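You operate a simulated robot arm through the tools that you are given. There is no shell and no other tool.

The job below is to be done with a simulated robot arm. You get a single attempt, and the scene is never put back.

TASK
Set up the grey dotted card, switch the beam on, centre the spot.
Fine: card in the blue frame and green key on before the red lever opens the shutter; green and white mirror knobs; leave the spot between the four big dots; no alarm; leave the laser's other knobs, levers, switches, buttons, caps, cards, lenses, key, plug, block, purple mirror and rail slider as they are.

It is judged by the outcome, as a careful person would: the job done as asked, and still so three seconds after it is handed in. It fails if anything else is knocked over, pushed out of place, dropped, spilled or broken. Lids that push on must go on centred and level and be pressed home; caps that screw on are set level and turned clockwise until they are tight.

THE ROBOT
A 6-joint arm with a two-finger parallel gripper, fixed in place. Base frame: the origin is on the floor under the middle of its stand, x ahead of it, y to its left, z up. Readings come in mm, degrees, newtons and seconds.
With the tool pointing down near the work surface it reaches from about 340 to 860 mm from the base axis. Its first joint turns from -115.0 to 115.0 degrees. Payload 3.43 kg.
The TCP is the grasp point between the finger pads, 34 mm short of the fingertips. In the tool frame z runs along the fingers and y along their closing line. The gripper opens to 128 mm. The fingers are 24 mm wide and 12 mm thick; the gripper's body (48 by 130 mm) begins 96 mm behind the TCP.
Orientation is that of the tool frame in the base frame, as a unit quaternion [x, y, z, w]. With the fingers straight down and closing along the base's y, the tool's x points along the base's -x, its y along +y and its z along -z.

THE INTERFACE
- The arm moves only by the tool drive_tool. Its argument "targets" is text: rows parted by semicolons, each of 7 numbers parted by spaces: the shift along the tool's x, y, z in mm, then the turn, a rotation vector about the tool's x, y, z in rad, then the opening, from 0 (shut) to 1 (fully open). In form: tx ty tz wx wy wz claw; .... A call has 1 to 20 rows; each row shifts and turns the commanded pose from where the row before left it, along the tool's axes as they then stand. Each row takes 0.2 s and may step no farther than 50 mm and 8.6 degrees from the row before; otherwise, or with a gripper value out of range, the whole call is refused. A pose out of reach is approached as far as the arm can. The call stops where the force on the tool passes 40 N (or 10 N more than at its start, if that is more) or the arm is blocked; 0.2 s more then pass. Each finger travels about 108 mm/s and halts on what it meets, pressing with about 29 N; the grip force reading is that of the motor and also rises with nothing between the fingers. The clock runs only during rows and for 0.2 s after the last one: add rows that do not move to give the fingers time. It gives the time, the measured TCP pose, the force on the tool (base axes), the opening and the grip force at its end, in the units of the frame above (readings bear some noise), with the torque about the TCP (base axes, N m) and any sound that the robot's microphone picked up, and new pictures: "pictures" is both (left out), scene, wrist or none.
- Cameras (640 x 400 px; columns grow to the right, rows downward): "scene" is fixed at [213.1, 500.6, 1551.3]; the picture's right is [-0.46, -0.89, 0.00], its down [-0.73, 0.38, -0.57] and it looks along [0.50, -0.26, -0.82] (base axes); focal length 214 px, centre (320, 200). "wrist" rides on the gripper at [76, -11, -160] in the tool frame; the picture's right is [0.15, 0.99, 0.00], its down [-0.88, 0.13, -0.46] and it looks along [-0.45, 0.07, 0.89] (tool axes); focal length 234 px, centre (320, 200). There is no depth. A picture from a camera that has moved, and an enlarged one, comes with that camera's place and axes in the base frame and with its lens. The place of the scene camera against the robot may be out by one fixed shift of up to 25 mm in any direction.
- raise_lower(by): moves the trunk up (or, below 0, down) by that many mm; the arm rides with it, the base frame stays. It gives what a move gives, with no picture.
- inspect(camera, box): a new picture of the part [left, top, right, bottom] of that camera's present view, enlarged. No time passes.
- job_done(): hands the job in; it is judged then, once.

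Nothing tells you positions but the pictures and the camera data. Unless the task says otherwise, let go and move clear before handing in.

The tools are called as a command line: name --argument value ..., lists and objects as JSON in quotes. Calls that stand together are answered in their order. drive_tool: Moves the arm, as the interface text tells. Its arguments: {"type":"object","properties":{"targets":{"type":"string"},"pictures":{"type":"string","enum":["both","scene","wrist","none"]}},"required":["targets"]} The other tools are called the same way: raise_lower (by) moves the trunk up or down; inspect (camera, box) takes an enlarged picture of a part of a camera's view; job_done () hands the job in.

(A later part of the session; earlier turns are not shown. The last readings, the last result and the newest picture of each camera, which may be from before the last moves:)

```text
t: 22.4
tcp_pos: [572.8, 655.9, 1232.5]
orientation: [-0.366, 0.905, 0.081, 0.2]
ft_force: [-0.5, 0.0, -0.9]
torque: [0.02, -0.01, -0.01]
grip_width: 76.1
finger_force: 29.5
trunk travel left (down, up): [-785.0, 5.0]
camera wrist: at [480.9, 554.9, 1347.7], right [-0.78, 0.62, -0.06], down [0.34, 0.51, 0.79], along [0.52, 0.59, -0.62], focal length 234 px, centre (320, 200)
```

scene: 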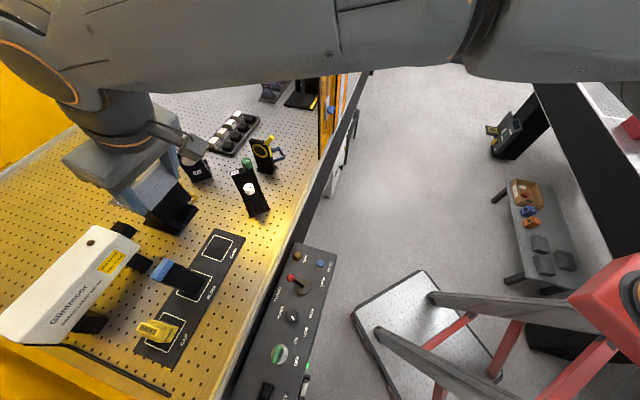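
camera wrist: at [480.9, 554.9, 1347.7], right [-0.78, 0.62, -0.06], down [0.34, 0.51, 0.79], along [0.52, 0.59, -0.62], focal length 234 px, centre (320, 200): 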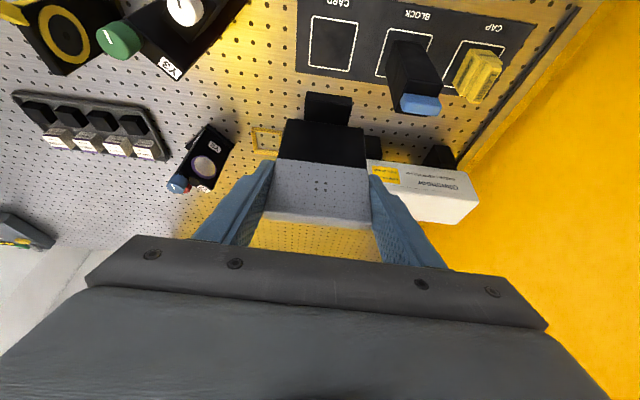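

inspect --camera "scene" --box '[120, 140, 260, 270]'

inspect --camera "wrist" --box '[250, 80, 390, 240]'

```text
3.08 times, centred on (190, 205) of scene
camera zoom: at [213.1, 500.6, 1551.3], right [-0.46, -0.89, 0.0], down [-0.73, 0.38, -0.57], along [0.5, -0.26, -0.82], focal length 660 px, centre (720, 185)
```

zoom: 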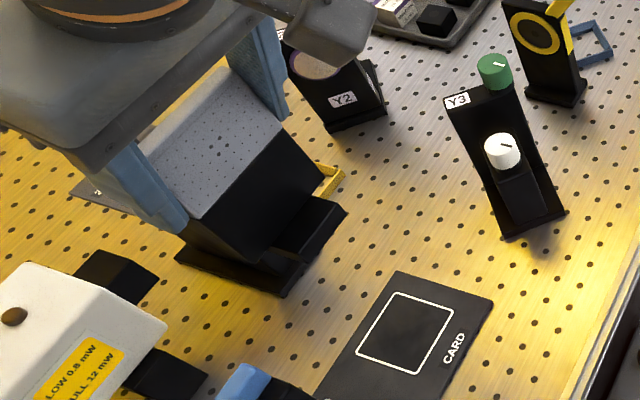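

```text
2.50 times, centred on (320, 160) of wrist
camera zoom: at [480.9, 554.9, 1347.7], right [-0.78, 0.62, -0.06], down [0.34, 0.51, 0.79], along [0.52, 0.59, -0.62], focal length 585 px, centre (320, 300)
```

zoom: 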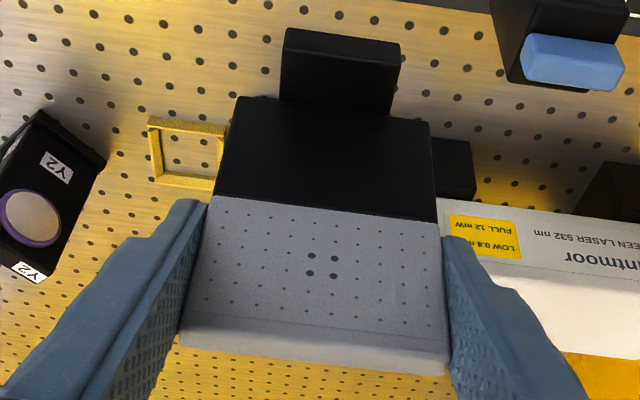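

The card is lifted clean. I'll carry it back and around at a safe height, which also gives the scene camera a side view of its base.

drive_tool --targets "33.3 -4.8 -15.6 0 0 0 0.4; 33.3 -4.8 -15.6 0 0 0 0.4; 33.3 -4.8 -15.6 0 0 0 0.4; 33.3 -4.8 -15.6 0 0 0 0.4; 22 -25.2 -10.3 0 0 0 0.4; 22 -25.2 -10.3 0 0 0 0.4; 22 -25.2 -10.3 0 0 0 0.4; 22 -25.2 -10.3 0 0 0 0.4; 3.6 -42.5 -1.7 0 0 0 0.4; 3.6 -42.5 -1.7 0 0 0 0.4; 3.6 -42.5 -1.7 0 0 0 0.4; 0 0 0 0 0 0 0.4"

```text
t: 25.0
tcp_pos: [562.0, 301.4, 1234.0]
orientation: [-0.365, 0.905, 0.081, 0.201]
ft_force: [1.5, -1.1, -1.0]
torque: [0.02, 0.03, -0.01]
grip_width: 76.0
finger_force: 29.1
trunk travel left (down, up): [-785.0, 5.0]
camera wrist: at [471.8, 199.2, 1348.2], right [-0.78, 0.62, -0.06], down [0.34, 0.51, 0.79], along [0.52, 0.59, -0.62], focal length 234 px, centre (320, 200)
```

scene: 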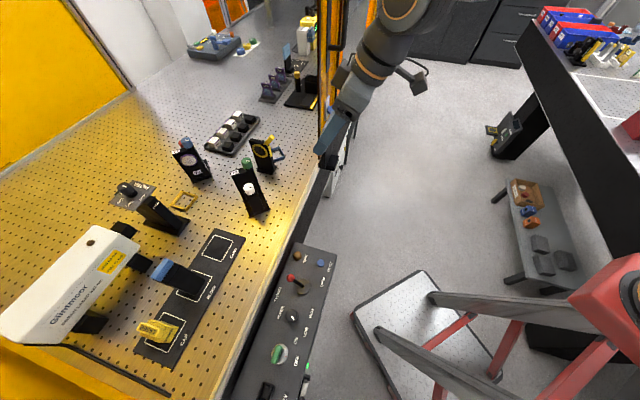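
wrist: 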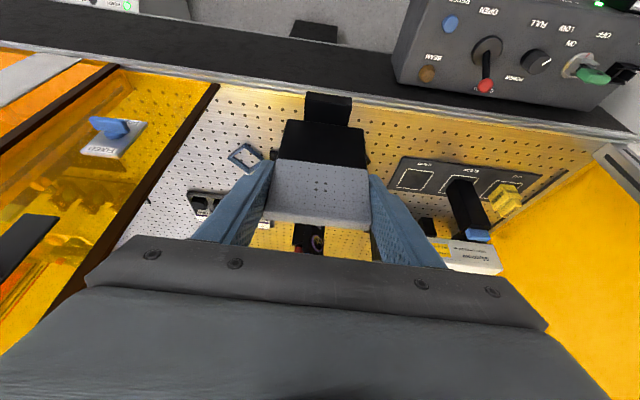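

inspect --camera "scene" --box '[300, 70, 400, 190]'

inspect --camera "wrist" --box '[180, 120, 290, 230]'

inspect --camera "wrist" --box '[400, 0, 640, 120]'

```text
3.33 times, centred on (350, 130) of scene
camera zoom: at [213.1, 500.6, 1551.3], right [-0.46, -0.89, 0.0], down [-0.73, 0.38, -0.57], along [0.5, -0.26, -0.82], focal length 715 px, centre (220, 433)
```

zoom: 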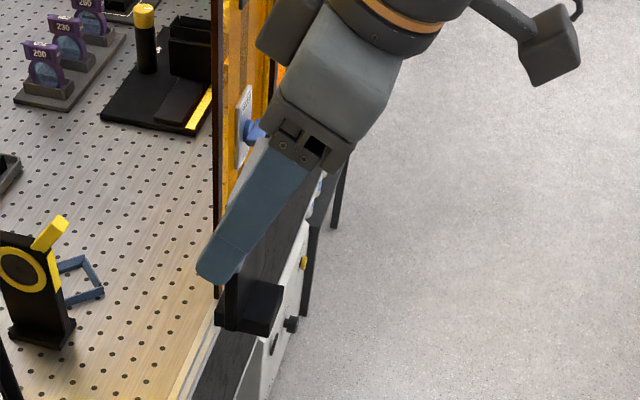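

```text
3.64 times, centred on (235, 175) of wrist
camera zoom: at [471.8, 199.2, 1348.2], right [-0.78, 0.62, -0.06], down [0.34, 0.51, 0.79], along [0.52, 0.59, -0.62], focal length 852 px, centre (629, 291)
```

zoom: 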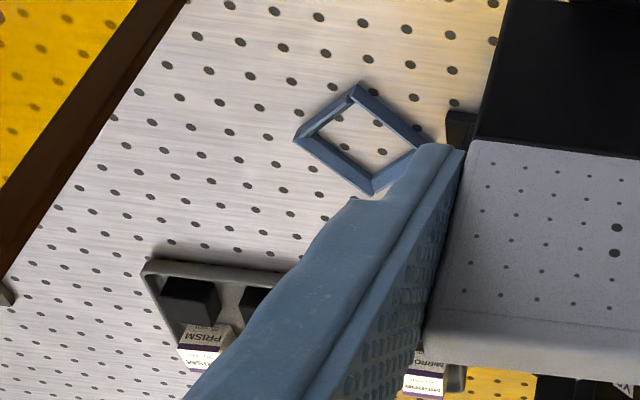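

```text
2.67 times, centred on (520, 60) of wrist
camera zoom: at [471.8, 199.2, 1348.2], right [-0.78, 0.62, -0.06], down [0.34, 0.51, 0.79], along [0.52, 0.59, -0.62], focal length 624 px, centre (-213, 573)
```

zoom: 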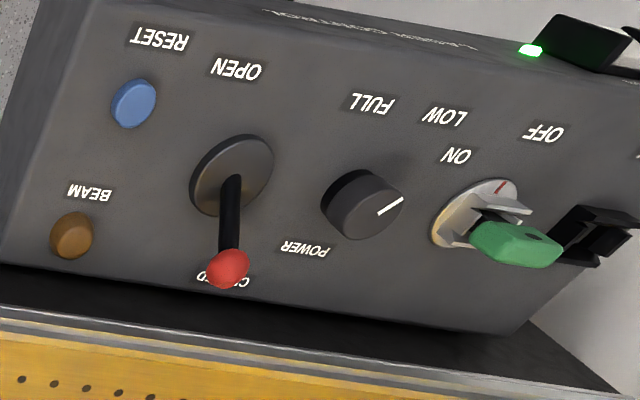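

inspect --camera "scene" --box '[316, 148, 348, 178]'

inspect --camera "wrist" --box '[255, 80, 385, 180]'

```text
13.33 times, centred on (332, 163) of scene
camera zoom: at [213.1, 500.6, 1551.3], right [-0.46, -0.89, 0.0], down [-0.73, 0.38, -0.57], along [0.5, -0.26, -0.82], focal length 2860 px, centre (160, 693)
```

zoom: 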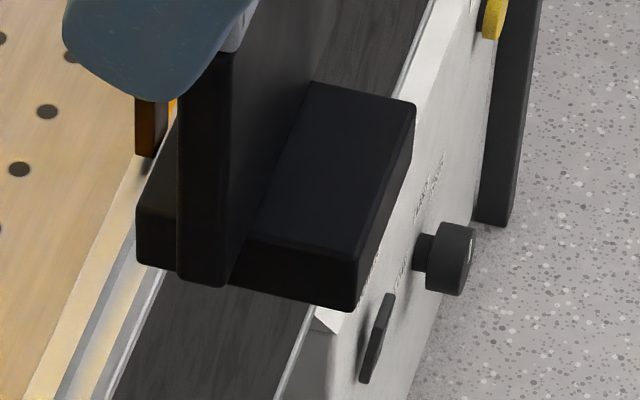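

```text
4.00 times, centred on (320, 130) of wrist
camera zoom: at [471.8, 199.2, 1348.2], right [-0.78, 0.62, -0.06], down [0.34, 0.51, 0.79], along [0.52, 0.59, -0.62], focal length 937 px, centre (320, 480)
```

zoom: 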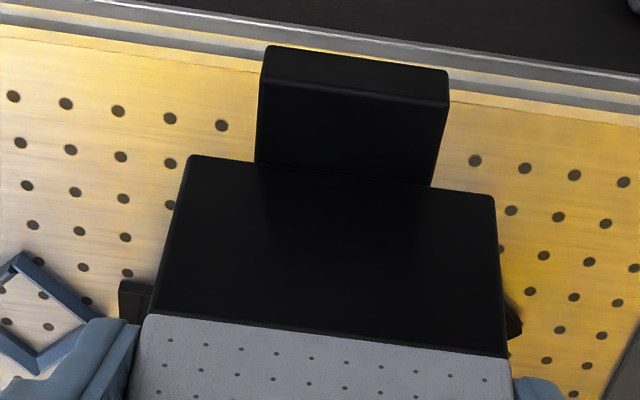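

I measured the card in hand: its base is about 44 mm square, centred almost exactly under the TCP, so it has roughly 3 mm of play each side in the frame. I'll yaw the card square with the frame, facing me and the incoming beam, and move toward it high over the iris lever, clear of the orange panel post near (770, 215).

drive_tool --targets "0 0 0 0.0538 0 0.115 0.4; 0 0 0 0.0538 0 0.115 0.4; 0 0 0 0.0538 0 0.115 0.4; 0 0 0 0.0538 0 0.115 0.4; 0 0 0 0.0538 0 0.115 0.4; 0 0 0 0.0538 0 0.115 0.4; -24.4 23.7 9.2 0 0 0 0.4; -24.4 23.7 9.2 0 0 0 0.4; -24.4 23.7 9.2 0 0 0 0.4; 0 0 0 0 0 0 0.4"

```text
t: 27.2
tcp_pos: [637.4, 372.9, 1237.4]
orientation: [-0.003, 0.976, 0.0, 0.217]
ft_force: [0.4, 0.4, -1.6]
torque: [0.02, -0.02, -0.02]
grip_width: 76.0
finger_force: 28.8
trunk travel left (down, up): [-785.0, 5.0]
camera wrist: at [500.0, 361.9, 1352.7], right [-0.14, 0.99, -0.06], down [0.6, 0.14, 0.78], along [0.78, 0.07, -0.62], focal length 234 px, centre (320, 200)
```

scene: 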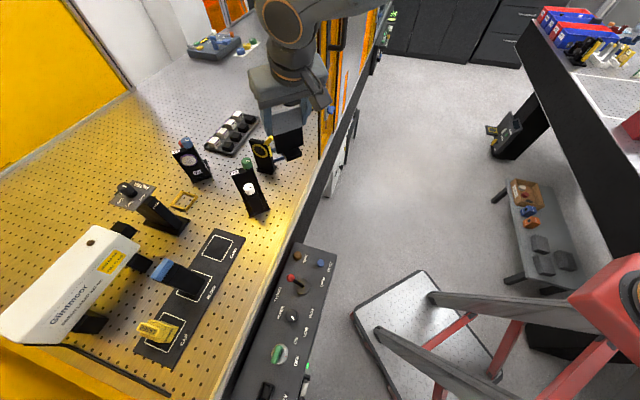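
wrist: 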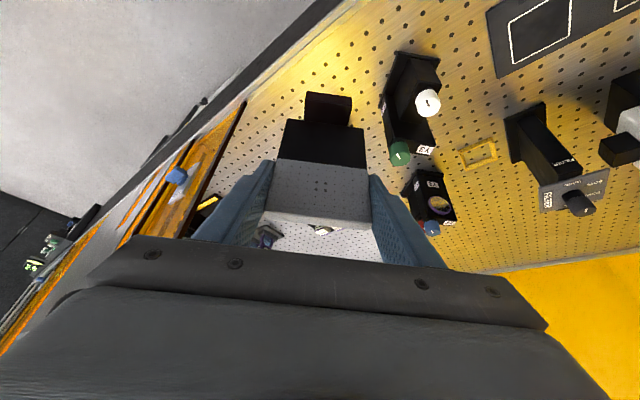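

inspect --camera "scene" --box '[220, 0, 400, 170]'

inspect --camera "wrist" --box '[60, 60, 300, 260]'

```text
2.35 times, centred on (310, 85) of scene
camera zoom: at [213.1, 500.6, 1551.3], right [-0.46, -0.89, 0.0], down [-0.73, 0.38, -0.57], along [0.5, -0.26, -0.82], focal length 505 px, centre (344, 471)
```

zoom: 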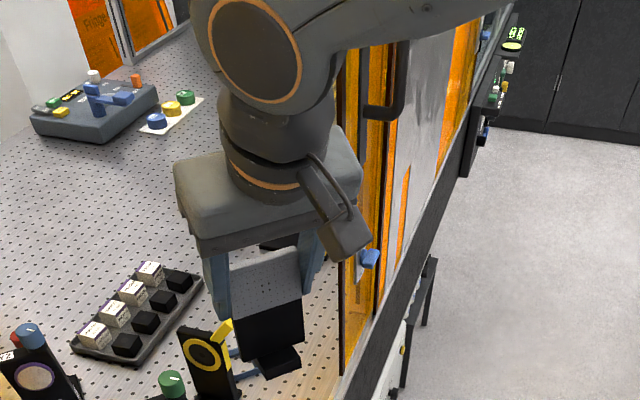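

```text
2.00 times, centred on (180, 160) of wrist
camera zoom: at [500.0, 361.9, 1352.7], right [-0.14, 0.99, -0.06], down [0.6, 0.14, 0.78], along [0.78, 0.07, -0.62], focal length 468 px, centre (600, 280)
```

zoom: 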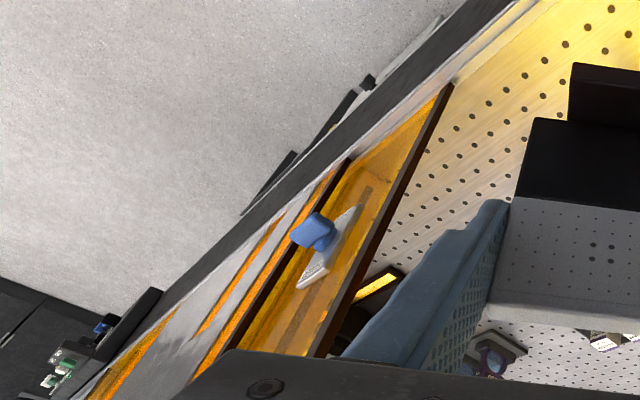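

Orientation is good (card square to base axes, 25° tilt). I'll extend in two stages, watching the clearance to the orange panel post.

drive_tool --targets "-30 -0.3 13.7 0 0 0 0.4; -30 -0.3 13.7 0 0 0 0.4; -30 -0.3 13.7 0 0 0 0.4; 0 0 0 0 0 0 0.4"

inspect --camera "scene" --box '[220, 0, 400, 170]'

```text
t: 28.2
tcp_pos: [736.8, 373.2, 1238.6]
orientation: [-0.003, 0.976, 0.0, 0.216]
ft_force: [0.5, 0.0, -1.5]
torque: [0.03, -0.03, 0.01]
grip_width: 75.9
finger_force: 28.8
trunk travel left (down, up): [-785.0, 5.0]
camera wrist: at [600.6, 361.2, 1353.6], right [-0.14, 0.99, -0.06], down [0.6, 0.14, 0.78], along [0.78, 0.07, -0.62], focal length 234 px, centre (320, 200)
```

scene: 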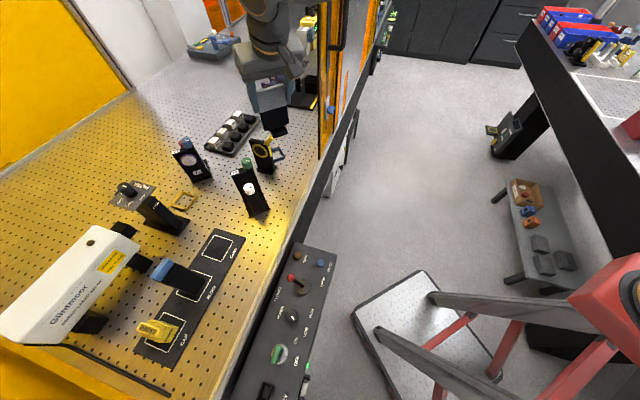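
wrist: 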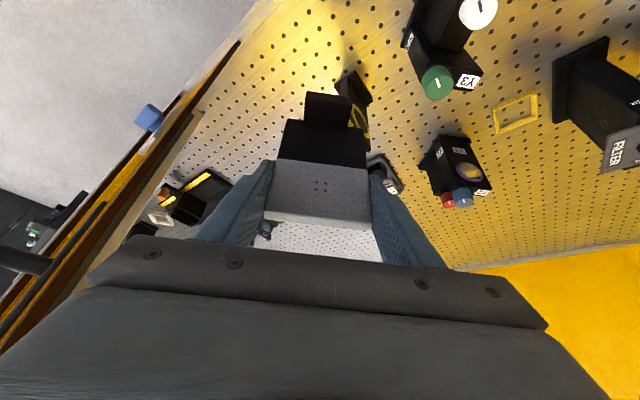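

```text
2.35 times, centred on (310, 85) of scene
camera zoom: at [213.1, 500.6, 1551.3], right [-0.46, -0.89, 0.0], down [-0.73, 0.38, -0.57], along [0.5, -0.26, -0.82], focal length 505 px, centre (344, 471)
```

zoom: 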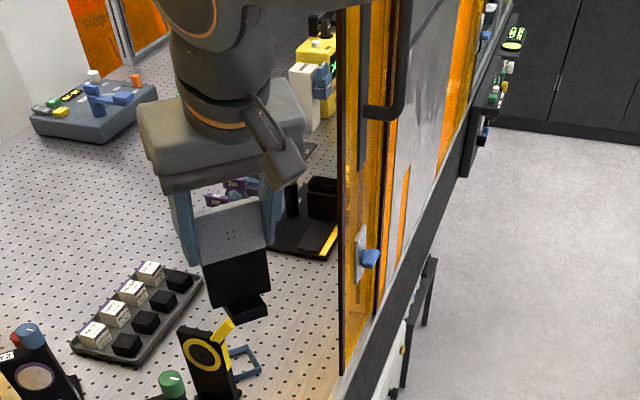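

drive_tool --targets "-38.2 -0.4 16.2 0 0 0 0.4; -38.2 -0.4 16.2 0 0 0 0.4; 0 0 0 0 0 0 0.4"

inspect --camera "scene" --box '[220, 0, 400, 170]'

inspect --camera "wrist" --box '[240, 40, 420, 200]'

```text
t: 29.0
tcp_pos: [822.2, 372.1, 1239.3]
orientation: [-0.004, 0.977, 0.001, 0.215]
ft_force: [0.7, 0.4, -2.0]
torque: [-0.01, 0.01, -0.03]
grip_width: 75.8
finger_force: 28.8
trunk travel left (down, up): [-785.0, 5.0]
camera wrist: at [684.5, 360.0, 1354.7], right [-0.14, 0.99, -0.06], down [0.61, 0.14, 0.78], along [0.78, 0.07, -0.62], focal length 234 px, centre (320, 200)
```

scene: 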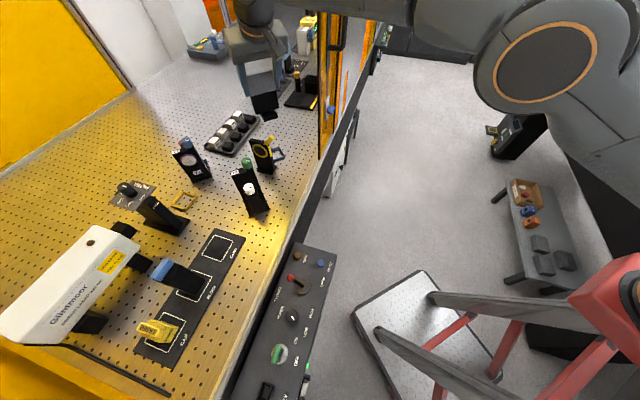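
wrist: 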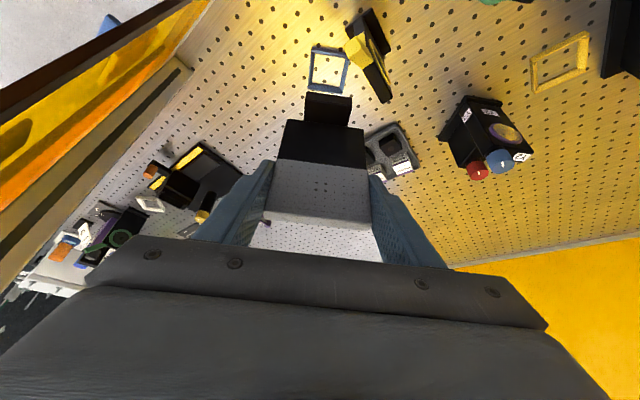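

```text
2.35 times, centred on (310, 85) of scene
camera zoom: at [213.1, 500.6, 1551.3], right [-0.46, -0.89, 0.0], down [-0.73, 0.38, -0.57], along [0.5, -0.26, -0.82], focal length 505 px, centre (344, 471)
```

zoom: 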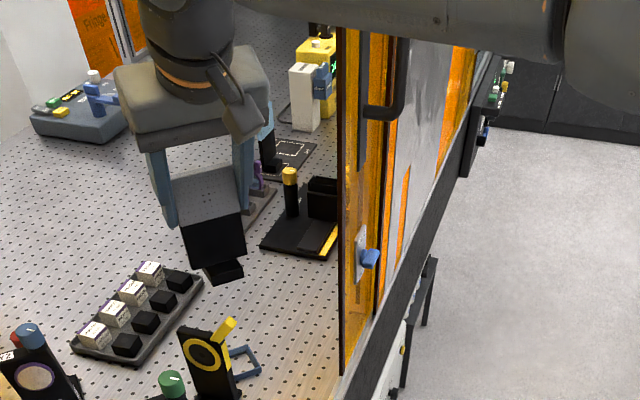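

```text
2.50 times, centred on (330, 120) of wrist
camera zoom: at [684.5, 360.0, 1354.7], right [-0.14, 0.99, -0.06], down [0.61, 0.14, 0.78], along [0.78, 0.07, -0.62], focal length 585 px, centre (295, 400)
```

zoom: 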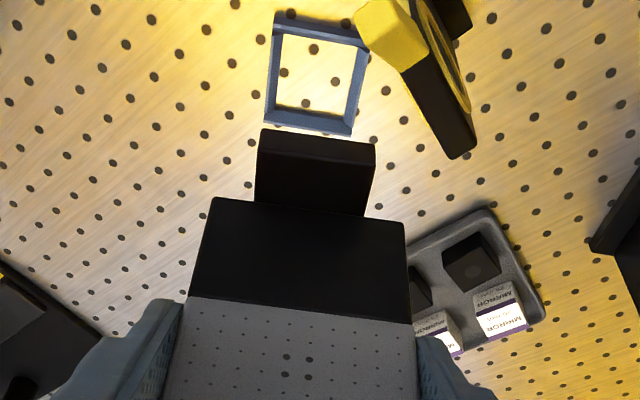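

inspect --camera "wrist" --box '[300, 35, 365, 110]'

```text
5.33 times, centred on (332, 72) of wrist
camera zoom: at [684.5, 360.0, 1354.7], right [-0.14, 0.99, -0.06], down [0.61, 0.14, 0.78], along [0.78, 0.07, -0.62], focal length 1249 px, centre (253, 880)
```

zoom: 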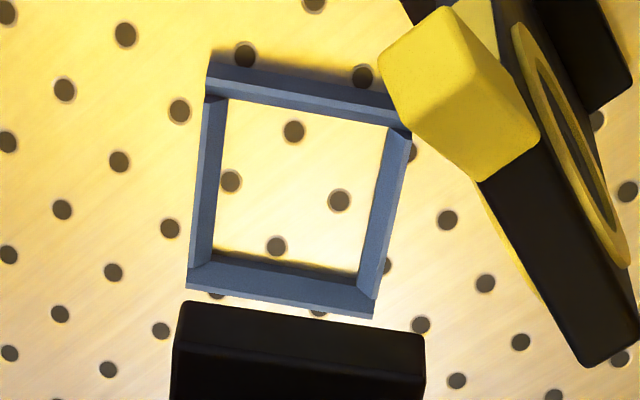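

The frame is now visible just ahead of the card base, and both line up within about a degree. The frame centre is ≈ (861.5, 373). I'll move over it and descend part way, then check again.

drive_tool --targets "-18.2 0 8.4 0 0 0 0.4; -18.2 0.3 8.4 0 0 0 0.4; 14.7 0 31.7 0 0 0 0.4; 14.7 0 31.7 0 0 0 0.4; 14.7 0 31.7 0 0 0 0.4; 14.7 0 31.7 0 0 0 0.4; 0 0 0 0 0 0 0.4"

inspect --camera "wrist" --box '[260, 50, 380, 170]'

inspect --camera "scene" --box '[220, 70, 330, 190]'

```text
t: 30.6
tcp_pos: [839.1, 370.3, 1099.3]
orientation: [-0.003, 0.976, 0.0, 0.217]
ft_force: [-0.1, -0.5, -2.2]
torque: [0.0, -0.01, 0.0]
grip_width: 75.7
finger_force: 28.8
out of reach, approached as far as the arm can: row 1, 2
trunk travel left (down, up): [-785.0, 5.0]
camera wrist: at [702.1, 358.7, 1213.4], right [-0.14, 0.99, -0.06], down [0.6, 0.13, 0.79], along [0.78, 0.07, -0.62], focal length 234 px, centre (320, 200)
```

scene: 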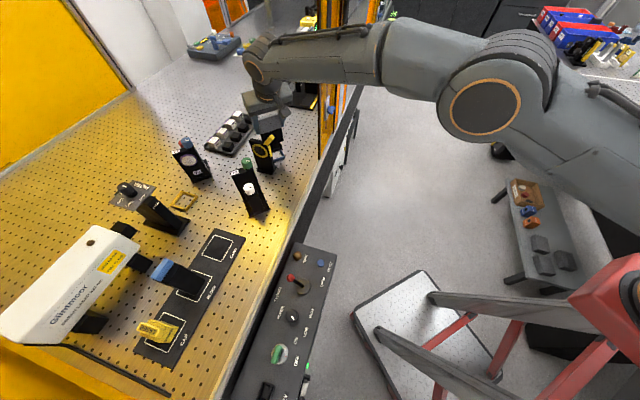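
wrist: 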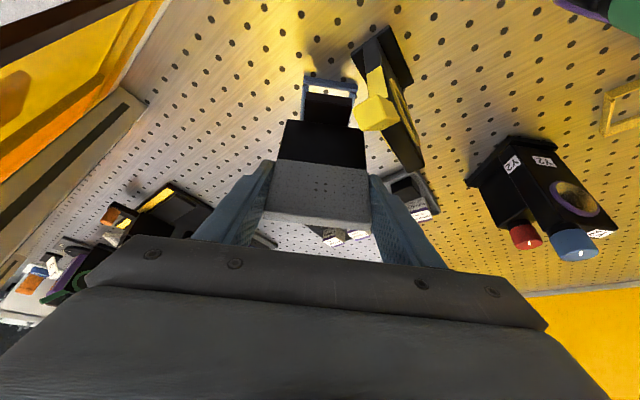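

```text
3.33 times, centred on (320, 110) of wrist
camera zoom: at [702.1, 358.7, 1213.4], right [-0.14, 0.99, -0.06], down [0.6, 0.13, 0.79], along [0.78, 0.07, -0.62], focal length 781 px, centre (320, 500)
```

zoom: 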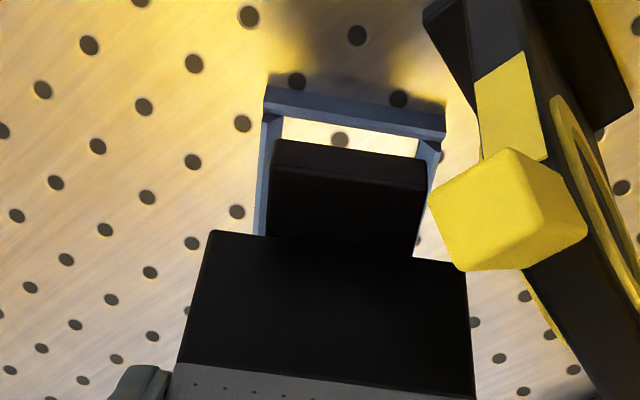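

```text
3.33 times, centred on (275, 130) of scene
camera zoom: at [213.1, 500.6, 1551.3], right [-0.46, -0.89, 0.0], down [-0.73, 0.38, -0.57], along [0.5, -0.26, -0.82], focal length 715 px, centre (470, 433)
```

zoom: 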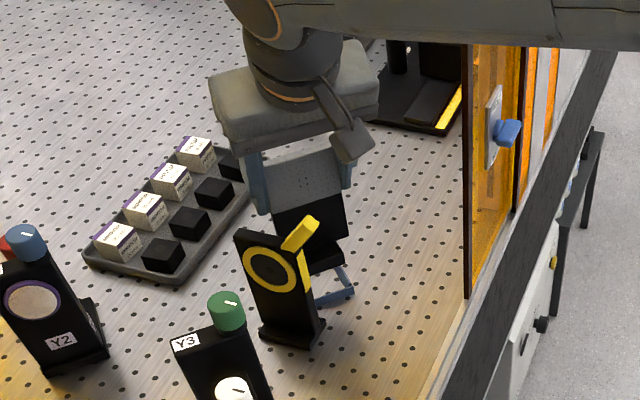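

drive_tool --targets "-10.4 1.2 4.8 0 0 0 0.4; -10.4 1.1 4.8 0 0 0 0.4; 0 0 0 0 0 0 0.4" --pictures "wrist"

inspect --camera "wrist" --box '[270, 60, 370, 150]'

```text
t: 31.4
tcp_pos: [861.6, 370.6, 1099.8]
orientation: [-0.003, 0.976, 0.001, 0.216]
ft_force: [1.2, -1.2, -2.5]
torque: [0.02, -0.02, 0.01]
grip_width: 75.9
finger_force: 29.2
trunk travel left (down, up): [-785.0, 5.0]
camera wrist: at [725.0, 359.8, 1213.2], right [-0.14, 0.99, -0.06], down [0.6, 0.14, 0.79], along [0.78, 0.07, -0.62], focal length 234 px, centre (320, 200)
```

wrist: 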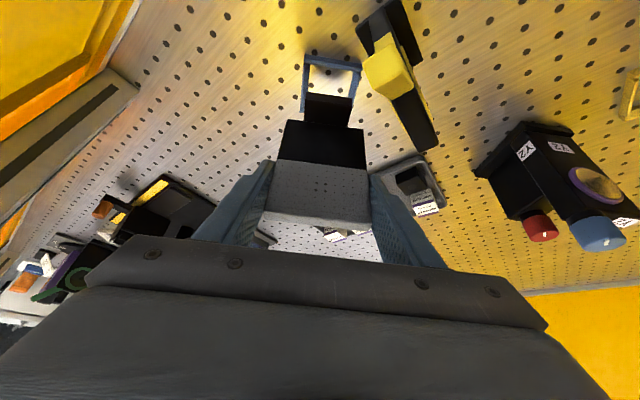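

```text
4.44 times, centred on (320, 105) of wrist
camera zoom: at [725.0, 359.8, 1213.2], right [-0.14, 0.99, -0.06], down [0.6, 0.14, 0.79], along [0.78, 0.07, -0.62], focal length 1041 px, centre (320, 622)
```

zoom: 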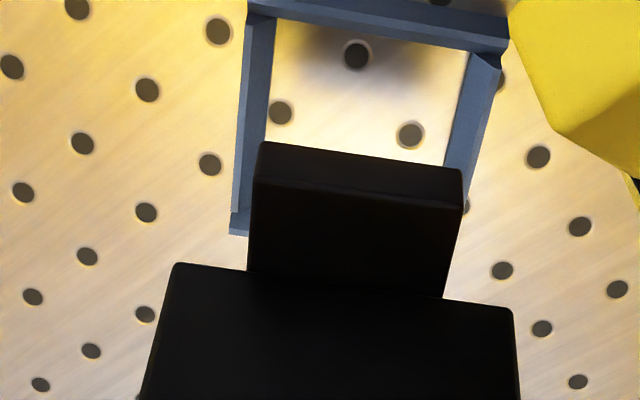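

The card base and the frame opening line up within about 1 mm. I'll descend to just above the frame's rim and recheck.

drive_tool --targets "8.75 0 17.85 0 0 0 0.4; 8.75 0 17.85 0 0 0 0.4; 0 0 0 0 0 0 0.4" --pictures "both"

inspect --camera "wrist" --box '[270, 60, 370, 150]'

inspect --camera "scene" --box '[230, 90, 330, 190]'

```text
t: 32.2
tcp_pos: [860.9, 370.2, 1060.0]
orientation: [-0.002, 0.976, -0.001, 0.217]
ft_force: [0.8, 1.3, -2.0]
torque: [0.02, -0.01, 0.01]
grip_width: 75.6
finger_force: 29.1
trunk travel left (down, up): [-785.0, 5.0]
camera wrist: at [724.6, 358.5, 1173.8], right [-0.14, 0.99, -0.06], down [0.6, 0.14, 0.79], along [0.78, 0.07, -0.62], focal length 234 px, centre (320, 200)
```

scene: 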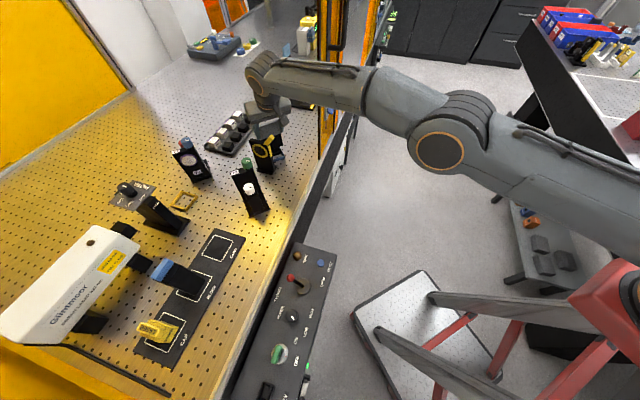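
wrist: 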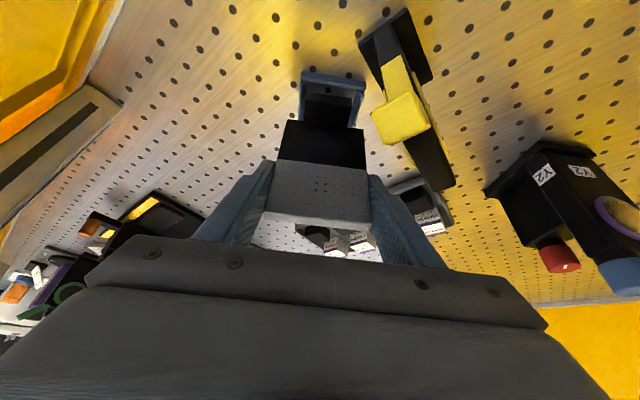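

```text
4.44 times, centred on (320, 105) of wrist
camera zoom: at [724.6, 358.5, 1173.8], right [-0.14, 0.99, -0.06], down [0.6, 0.14, 0.79], along [0.78, 0.07, -0.62], focal length 1041 px, centre (320, 622)
```

zoom: 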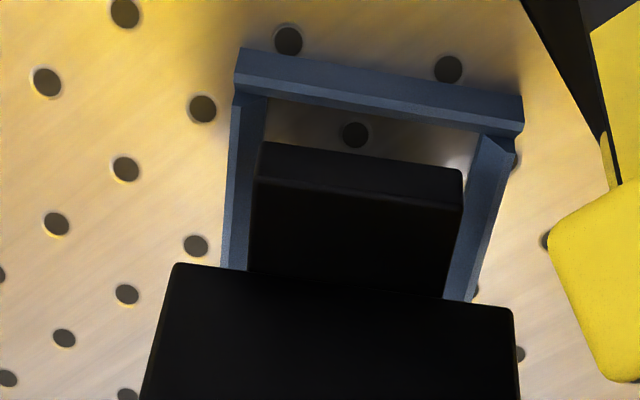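

```text
4.00 times, centred on (280, 140) of scene
camera zoom: at [213.1, 500.6, 1551.3], right [-0.46, -0.89, 0.0], down [-0.73, 0.38, -0.57], along [0.5, -0.26, -0.82], focal length 858 px, centre (480, 440)
```

zoom: 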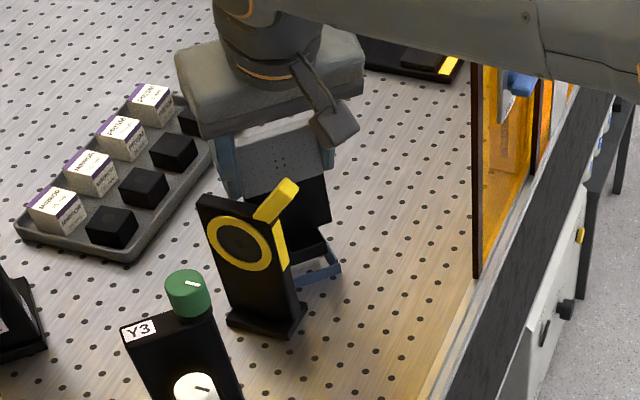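

The base is over the frame opening, about 1 mm off to one side. I'll nudge it and lower gently into the frame.

drive_tool --targets "0.5 1.2 -0.2 0 0 0 0.4; 2.5 0 5.4 0 0 0 0.4; 2.5 0 5.4 0 0 0 0.4; 1.7 0 3.6 0 0 0 0.4; 0 0 0 0 0 0 0.4" --pictures "both"

inspect --camera "wrist" --box '[270, 60, 370, 150]'

```text
t: 33.4
tcp_pos: [861.6, 370.8, 1044.8]
orientation: [-0.003, 0.976, 0.001, 0.218]
ft_force: [4.2, -0.1, 3.5]
torque: [0.11, -0.21, -0.03]
grip_width: 75.7
finger_force: 28.7
trunk travel left (down, up): [-785.0, 5.0]
camera wrist: at [723.5, 359.5, 1158.6], right [-0.14, 0.99, -0.06], down [0.6, 0.13, 0.79], along [0.79, 0.07, -0.61], focal length 234 px, centre (320, 200)
```

scene: 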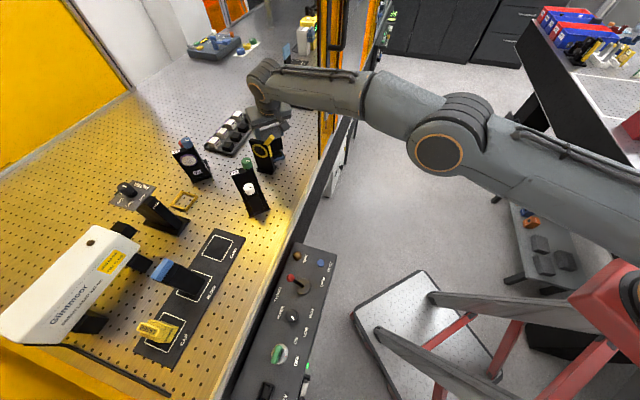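
wrist: 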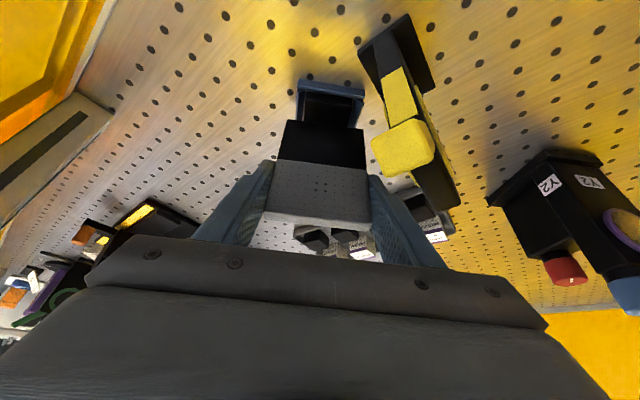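

```text
4.44 times, centred on (320, 105) of wrist
camera zoom: at [723.5, 359.5, 1158.6], right [-0.14, 0.99, -0.06], down [0.6, 0.13, 0.79], along [0.79, 0.07, -0.61], focal length 1041 px, centre (320, 622)
```

zoom: 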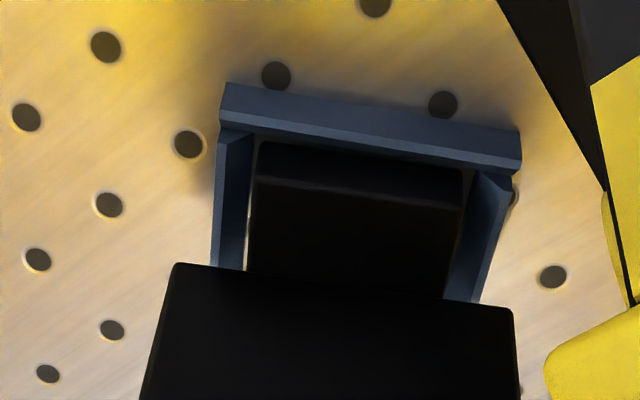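

drive_tool --targets "0.6 0 1.3 0 0 0 0.4; 0 0 0 0 0 0 0.4; 0 0 0 0 0 0 0.4" --pictures "none"

inspect --camera "scene" --box '[250, 120, 310, 180]'

```text
t: 34.2
tcp_pos: [861.3, 371.7, 1045.0]
orientation: [-0.004, 0.976, 0.001, 0.218]
ft_force: [7.1, -0.6, 6.9]
torque: [0.26, -0.53, -0.14]
grip_width: 76.0
finger_force: 29.0
trunk travel left (down, up): [-785.0, 5.0]
```

```text
6.67 times, centred on (280, 150) of scene
camera zoom: at [213.1, 500.6, 1551.3], right [-0.46, -0.89, 0.0], down [-0.73, 0.38, -0.57], along [0.5, -0.26, -0.82], focal length 1430 px, centre (587, 533)
```

zoom: 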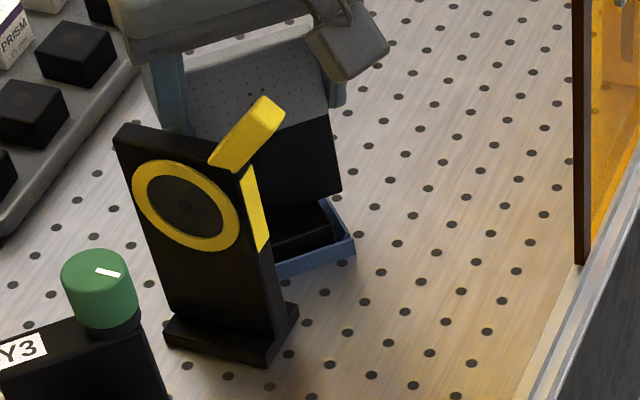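

The card bottomed out on the table inside the frame (z stopped at 1045 with only about 7 N). I'll ease off the pressure and open the fingers slightly.

drive_tool --targets "-0.6 0 -1.3 0 0 0 0.4; 0 0 0 0 0 0 0.62; 0 0 0 0 0 0 0.68; 0 0 0 0 0 0 0.68" --pictures "both"

inspect --camera "wrist" --box '[250, 60, 390, 240]'

inspect --camera "scene" --box '[250, 120, 310, 180]'

```text
t: 35.2
tcp_pos: [860.2, 371.5, 1044.1]
orientation: [-0.003, 0.976, 0.0, 0.217]
ft_force: [0.1, 0.0, 0.4]
torque: [0.0, 0.01, 0.0]
grip_width: 87.1
finger_force: 0.1
trunk travel left (down, up): [-785.0, 5.0]
camera wrist: at [723.1, 359.7, 1158.3], right [-0.14, 0.99, -0.06], down [0.6, 0.14, 0.79], along [0.78, 0.07, -0.62], focal length 234 px, centre (320, 200)
```

scene: 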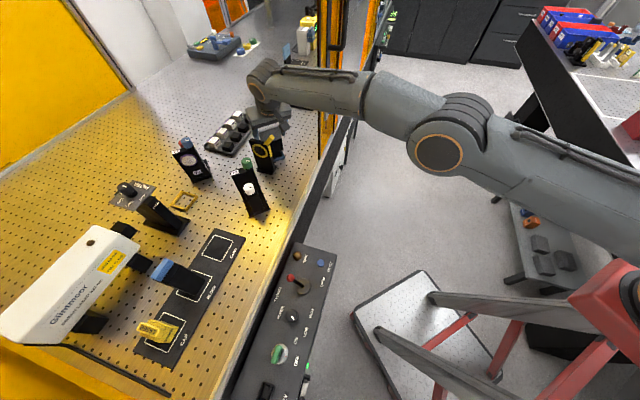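
wrist: 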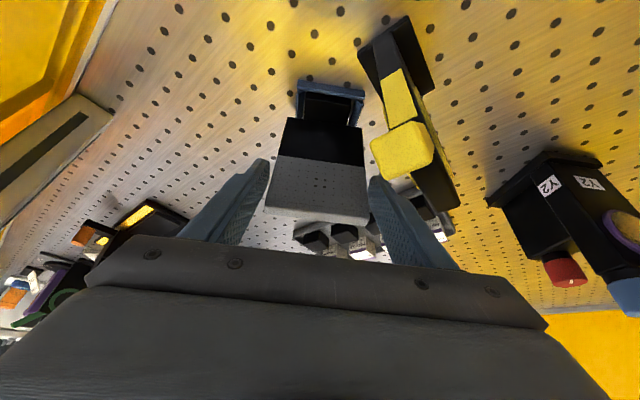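

```text
2.22 times, centred on (320, 150) of wrist
camera zoom: at [723.1, 359.7, 1158.3], right [-0.14, 0.99, -0.06], down [0.6, 0.14, 0.79], along [0.78, 0.07, -0.62], focal length 520 px, centre (320, 311)
```

zoom: 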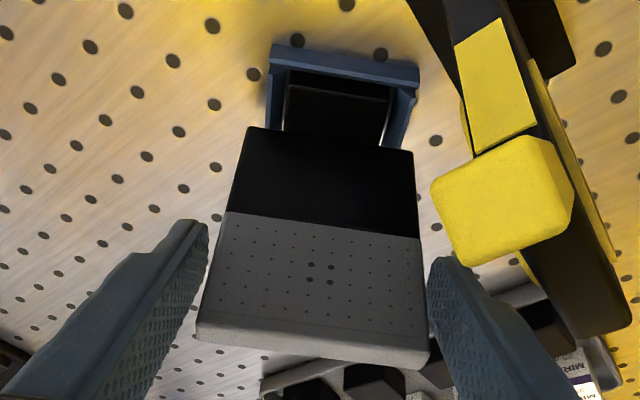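

```text
6.67 times, centred on (280, 150) of scene
camera zoom: at [213.1, 500.6, 1551.3], right [-0.46, -0.89, 0.0], down [-0.73, 0.38, -0.57], along [0.5, -0.26, -0.82], focal length 1430 px, centre (587, 533)
```

zoom: 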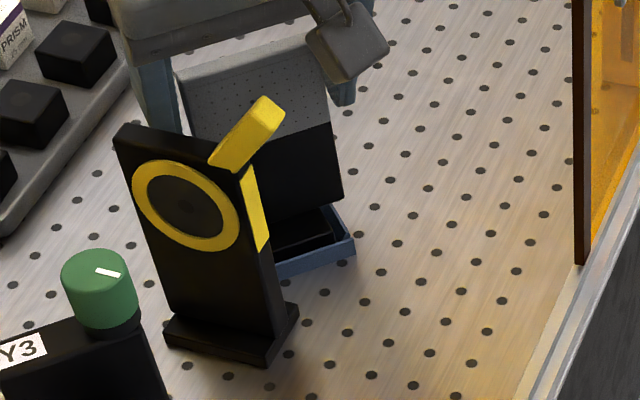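

The card now stands on its own in the blue frame with the dotted face toward the beam. I'll back the gripper off upward and inward, clear of the iris lever.

drive_tool --targets "-6 0 -15 0 0 0 0.68; -3.6 0 -31.4 0 0 0 0.68; -3.6 0 -31.4 0 0 0 0.68; -3.6 0 -31.4 0 0 0 0.68; -3.6 0 -31.4 0 0 0 0.68; -10 0 -30 0 0 0 0.68; 40 0 -19 0 0 0 0.68; 40 0 -19 0 0 0 0.68; 40 0 -19 0 0 0 0.68; 40 0 -19 0 0 0 0.68; 0 0 0 0 0 0 0.68"

inspect --camera "scene" --box '[230, 110, 310, 200]'

inspect --camera "wrist" --box '[250, 50, 390, 200]'

```text
t: 37.6
tcp_pos: [637.1, 371.5, 1212.4]
orientation: [-0.003, 0.976, 0.0, 0.216]
ft_force: [-0.7, -0.5, 0.0]
torque: [-0.02, 0.01, 0.02]
grip_width: 87.1
finger_force: 0.0
trunk travel left (down, up): [-785.0, 5.0]
camera wrist: at [500.4, 358.7, 1326.6], right [-0.14, 0.99, -0.06], down [0.6, 0.13, 0.79], along [0.78, 0.07, -0.62], focal length 234 px, centre (320, 200)
```

scene: 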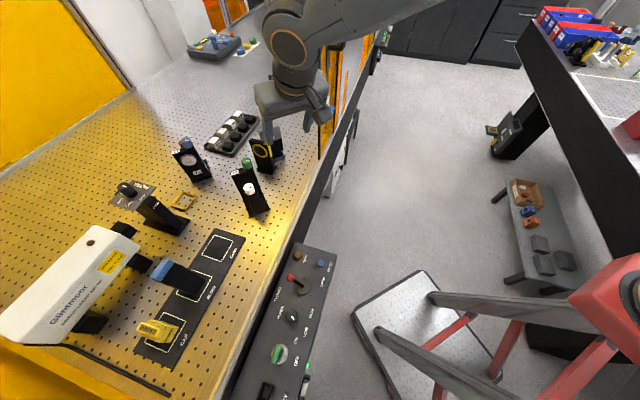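
wrist: 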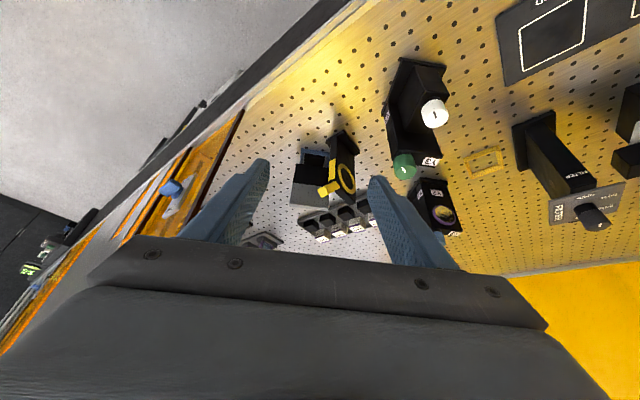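

```text
4.44 times, centred on (270, 155) of scene
camera zoom: at [213.1, 500.6, 1551.3], right [-0.46, -0.89, 0.0], down [-0.73, 0.38, -0.57], along [0.5, -0.26, -0.82], focal length 953 px, centre (542, 400)
```

zoom: 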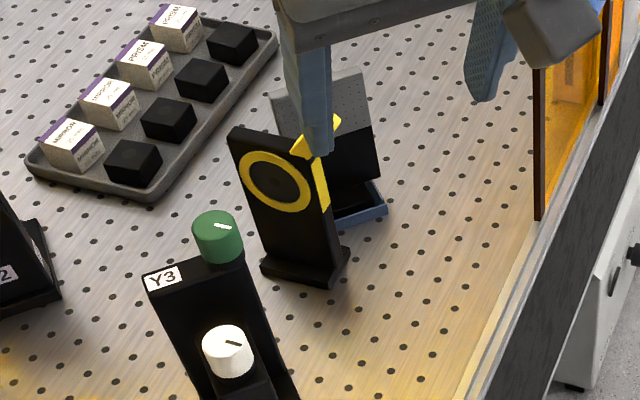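

```text
2.67 times, centred on (320, 125) of wrist
camera zoom: at [500.4, 358.7, 1326.6], right [-0.14, 0.99, -0.06], down [0.6, 0.13, 0.79], along [0.78, 0.07, -0.62], focal length 624 px, centre (320, 400)
```

zoom: 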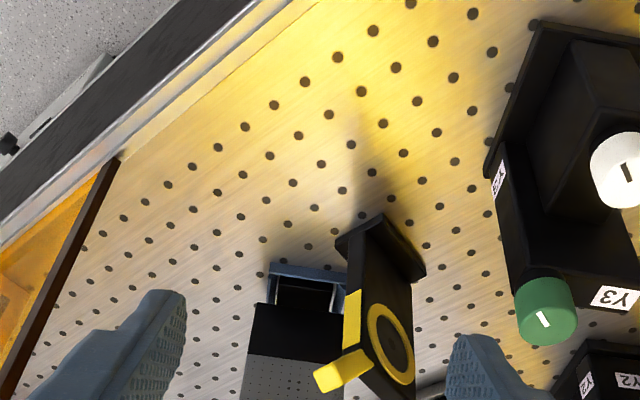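

The card stands properly in the frame. Next I'll straighten the tool to vertical and move over to the green key on the controller, staying high.

drive_tool --targets "0 0 0 0 0.145 0 0.68; 0 0 0 0 0.145 0 0.68; 0 0 0 0 0.146 0 0.68; 42.6 24.5 0 0 0 0 0.68; 42.6 24.5 0 0 0 0 0.68; 42.6 24.5 0 0 0 0 0.68; 42.6 24.5 0 0 0 0 0.68; 42.6 24.5 0 0 0 0 0.68; 42.6 24.5 0 0 0 0 0.68; 42.6 24.5 0 0 0 0 0.68; 42.6 24.5 0 0 0 0 0.68; 42.6 24.5 0 0 0 0 0.68; 0 0 0 0 0 0 0.68"

inspect --camera "wrist" --box '[240, 100, 420, 260]'

inspect --camera "scene" --box '[220, 100, 320, 200]'

```text
t: 40.4
tcp_pos: [254.1, 587.8, 1212.2]
orientation: [-0.003, 1.0, -0.001, 0.001]
ft_force: [-0.7, 0.2, 0.2]
torque: [0.03, -0.01, 0.02]
grip_width: 87.0
finger_force: 0.1
trunk travel left (down, up): [-785.0, 5.0]
camera wrist: at [176.9, 577.8, 1373.8], right [-0.15, 0.99, 0.0], down [0.88, 0.14, 0.46], along [0.45, 0.07, -0.89], focal length 234 px, centre (320, 200)
```

scene: 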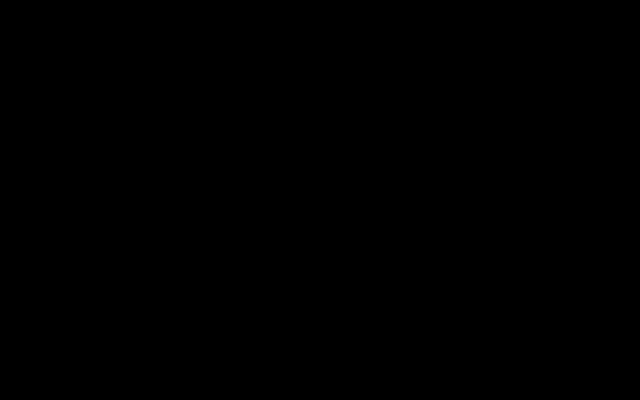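
wrist: 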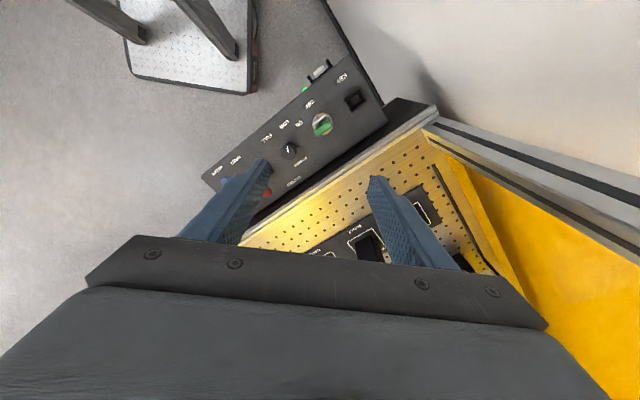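

```text
2.50 times, centred on (330, 180) of wrist
camera zoom: at [176.9, 577.8, 1373.8], right [-0.15, 0.99, 0.0], down [0.88, 0.14, 0.46], along [0.45, 0.07, -0.89], focal length 585 px, centre (295, 250)
```

zoom: 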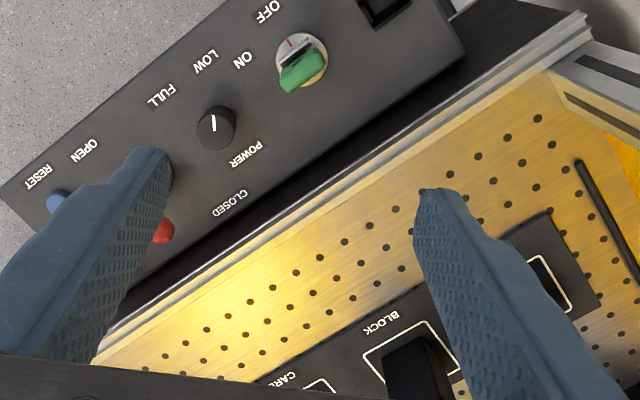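

```text
4.00 times, centred on (270, 150) of scene
camera zoom: at [213.1, 500.6, 1551.3], right [-0.46, -0.89, 0.0], down [-0.73, 0.38, -0.57], along [0.5, -0.26, -0.82], focal length 858 px, centre (520, 400)
```

zoom: 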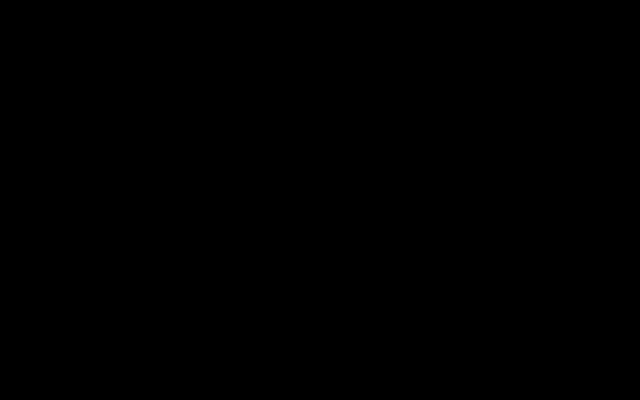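

The scene camera is blocked by the arm itself here, but the wrist view is clear: the key is near (254, 593), with its red mark at OFF, its flat bow along the box's long axis, and ON counter-clockwise. I'll lower with the trunk and yaw the gripper so it can close on the bow's flat sides.

raise_lower --by -150

drive_tool --targets "0 0 0 0 0 0.131 0.68; 0 0 0 0 0 0.131 0.68; 0 0 0 0 0 0.131 0.68; 0 0 0 0 0 0.131 0.68; 0 0 0 0 0 0.131 0.68; 0 0 0 0 0 0.131 0.68; 0 0 0 0 0 0 0.5"

inspect --camera "wrist" --box '[260, 120, 400, 240]'

```text
t: 42.2
tcp_pos: [253.1, 588.1, 1062.0]
orientation: [-0.003, 1.0, 0.001, 0.0]
ft_force: [0.5, 0.3, 0.3]
torque: [0.0, -0.04, 0.03]
grip_width: 86.7
finger_force: 0.0
trunk travel left (down, up): [-635.0, 155.0]
```

```text
t: 43.8
tcp_pos: [253.0, 587.3, 1061.4]
orientation: [0.381, 0.925, 0.0, 0.001]
ft_force: [-0.1, 0.5, -0.8]
torque: [-0.03, 0.03, 0.01]
grip_width: 63.9
finger_force: 0.0
trunk travel left (down, up): [-635.0, 155.0]
camera wrist: at [190.4, 633.5, 1223.5], right [0.59, 0.81, 0.0], down [0.72, -0.53, 0.46], along [0.37, -0.27, -0.89], focal length 234 px, centre (320, 200)
```

scene: 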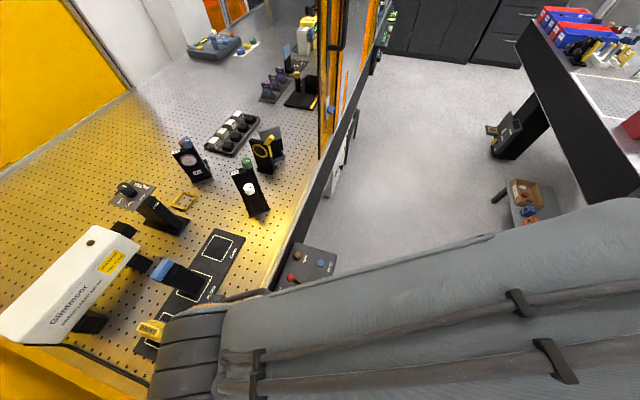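
wrist: 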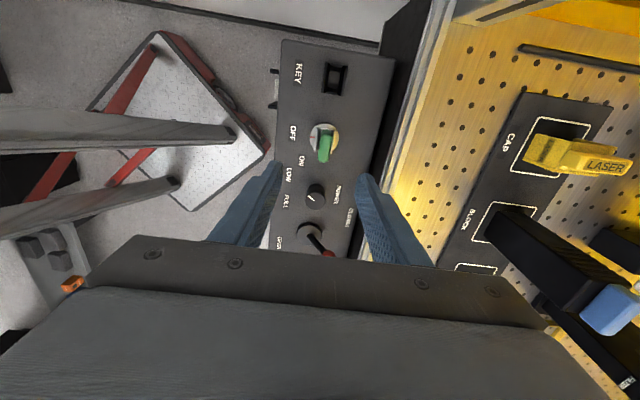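

```text
3.33 times, centred on (330, 180) of wrist
camera zoom: at [190.4, 633.5, 1223.5], right [0.59, 0.81, 0.0], down [0.72, -0.53, 0.46], along [0.37, -0.27, -0.89], focal length 781 px, centre (287, 267)
```

zoom: 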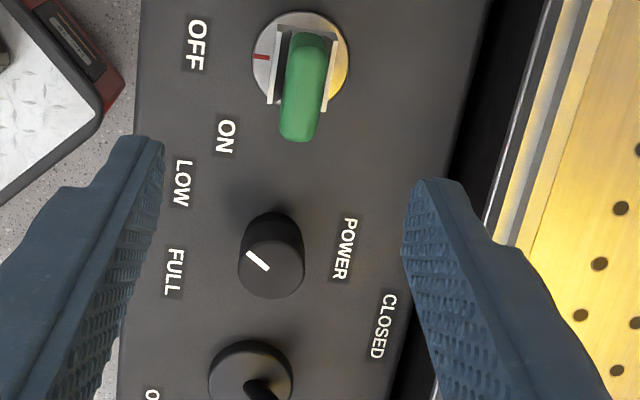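

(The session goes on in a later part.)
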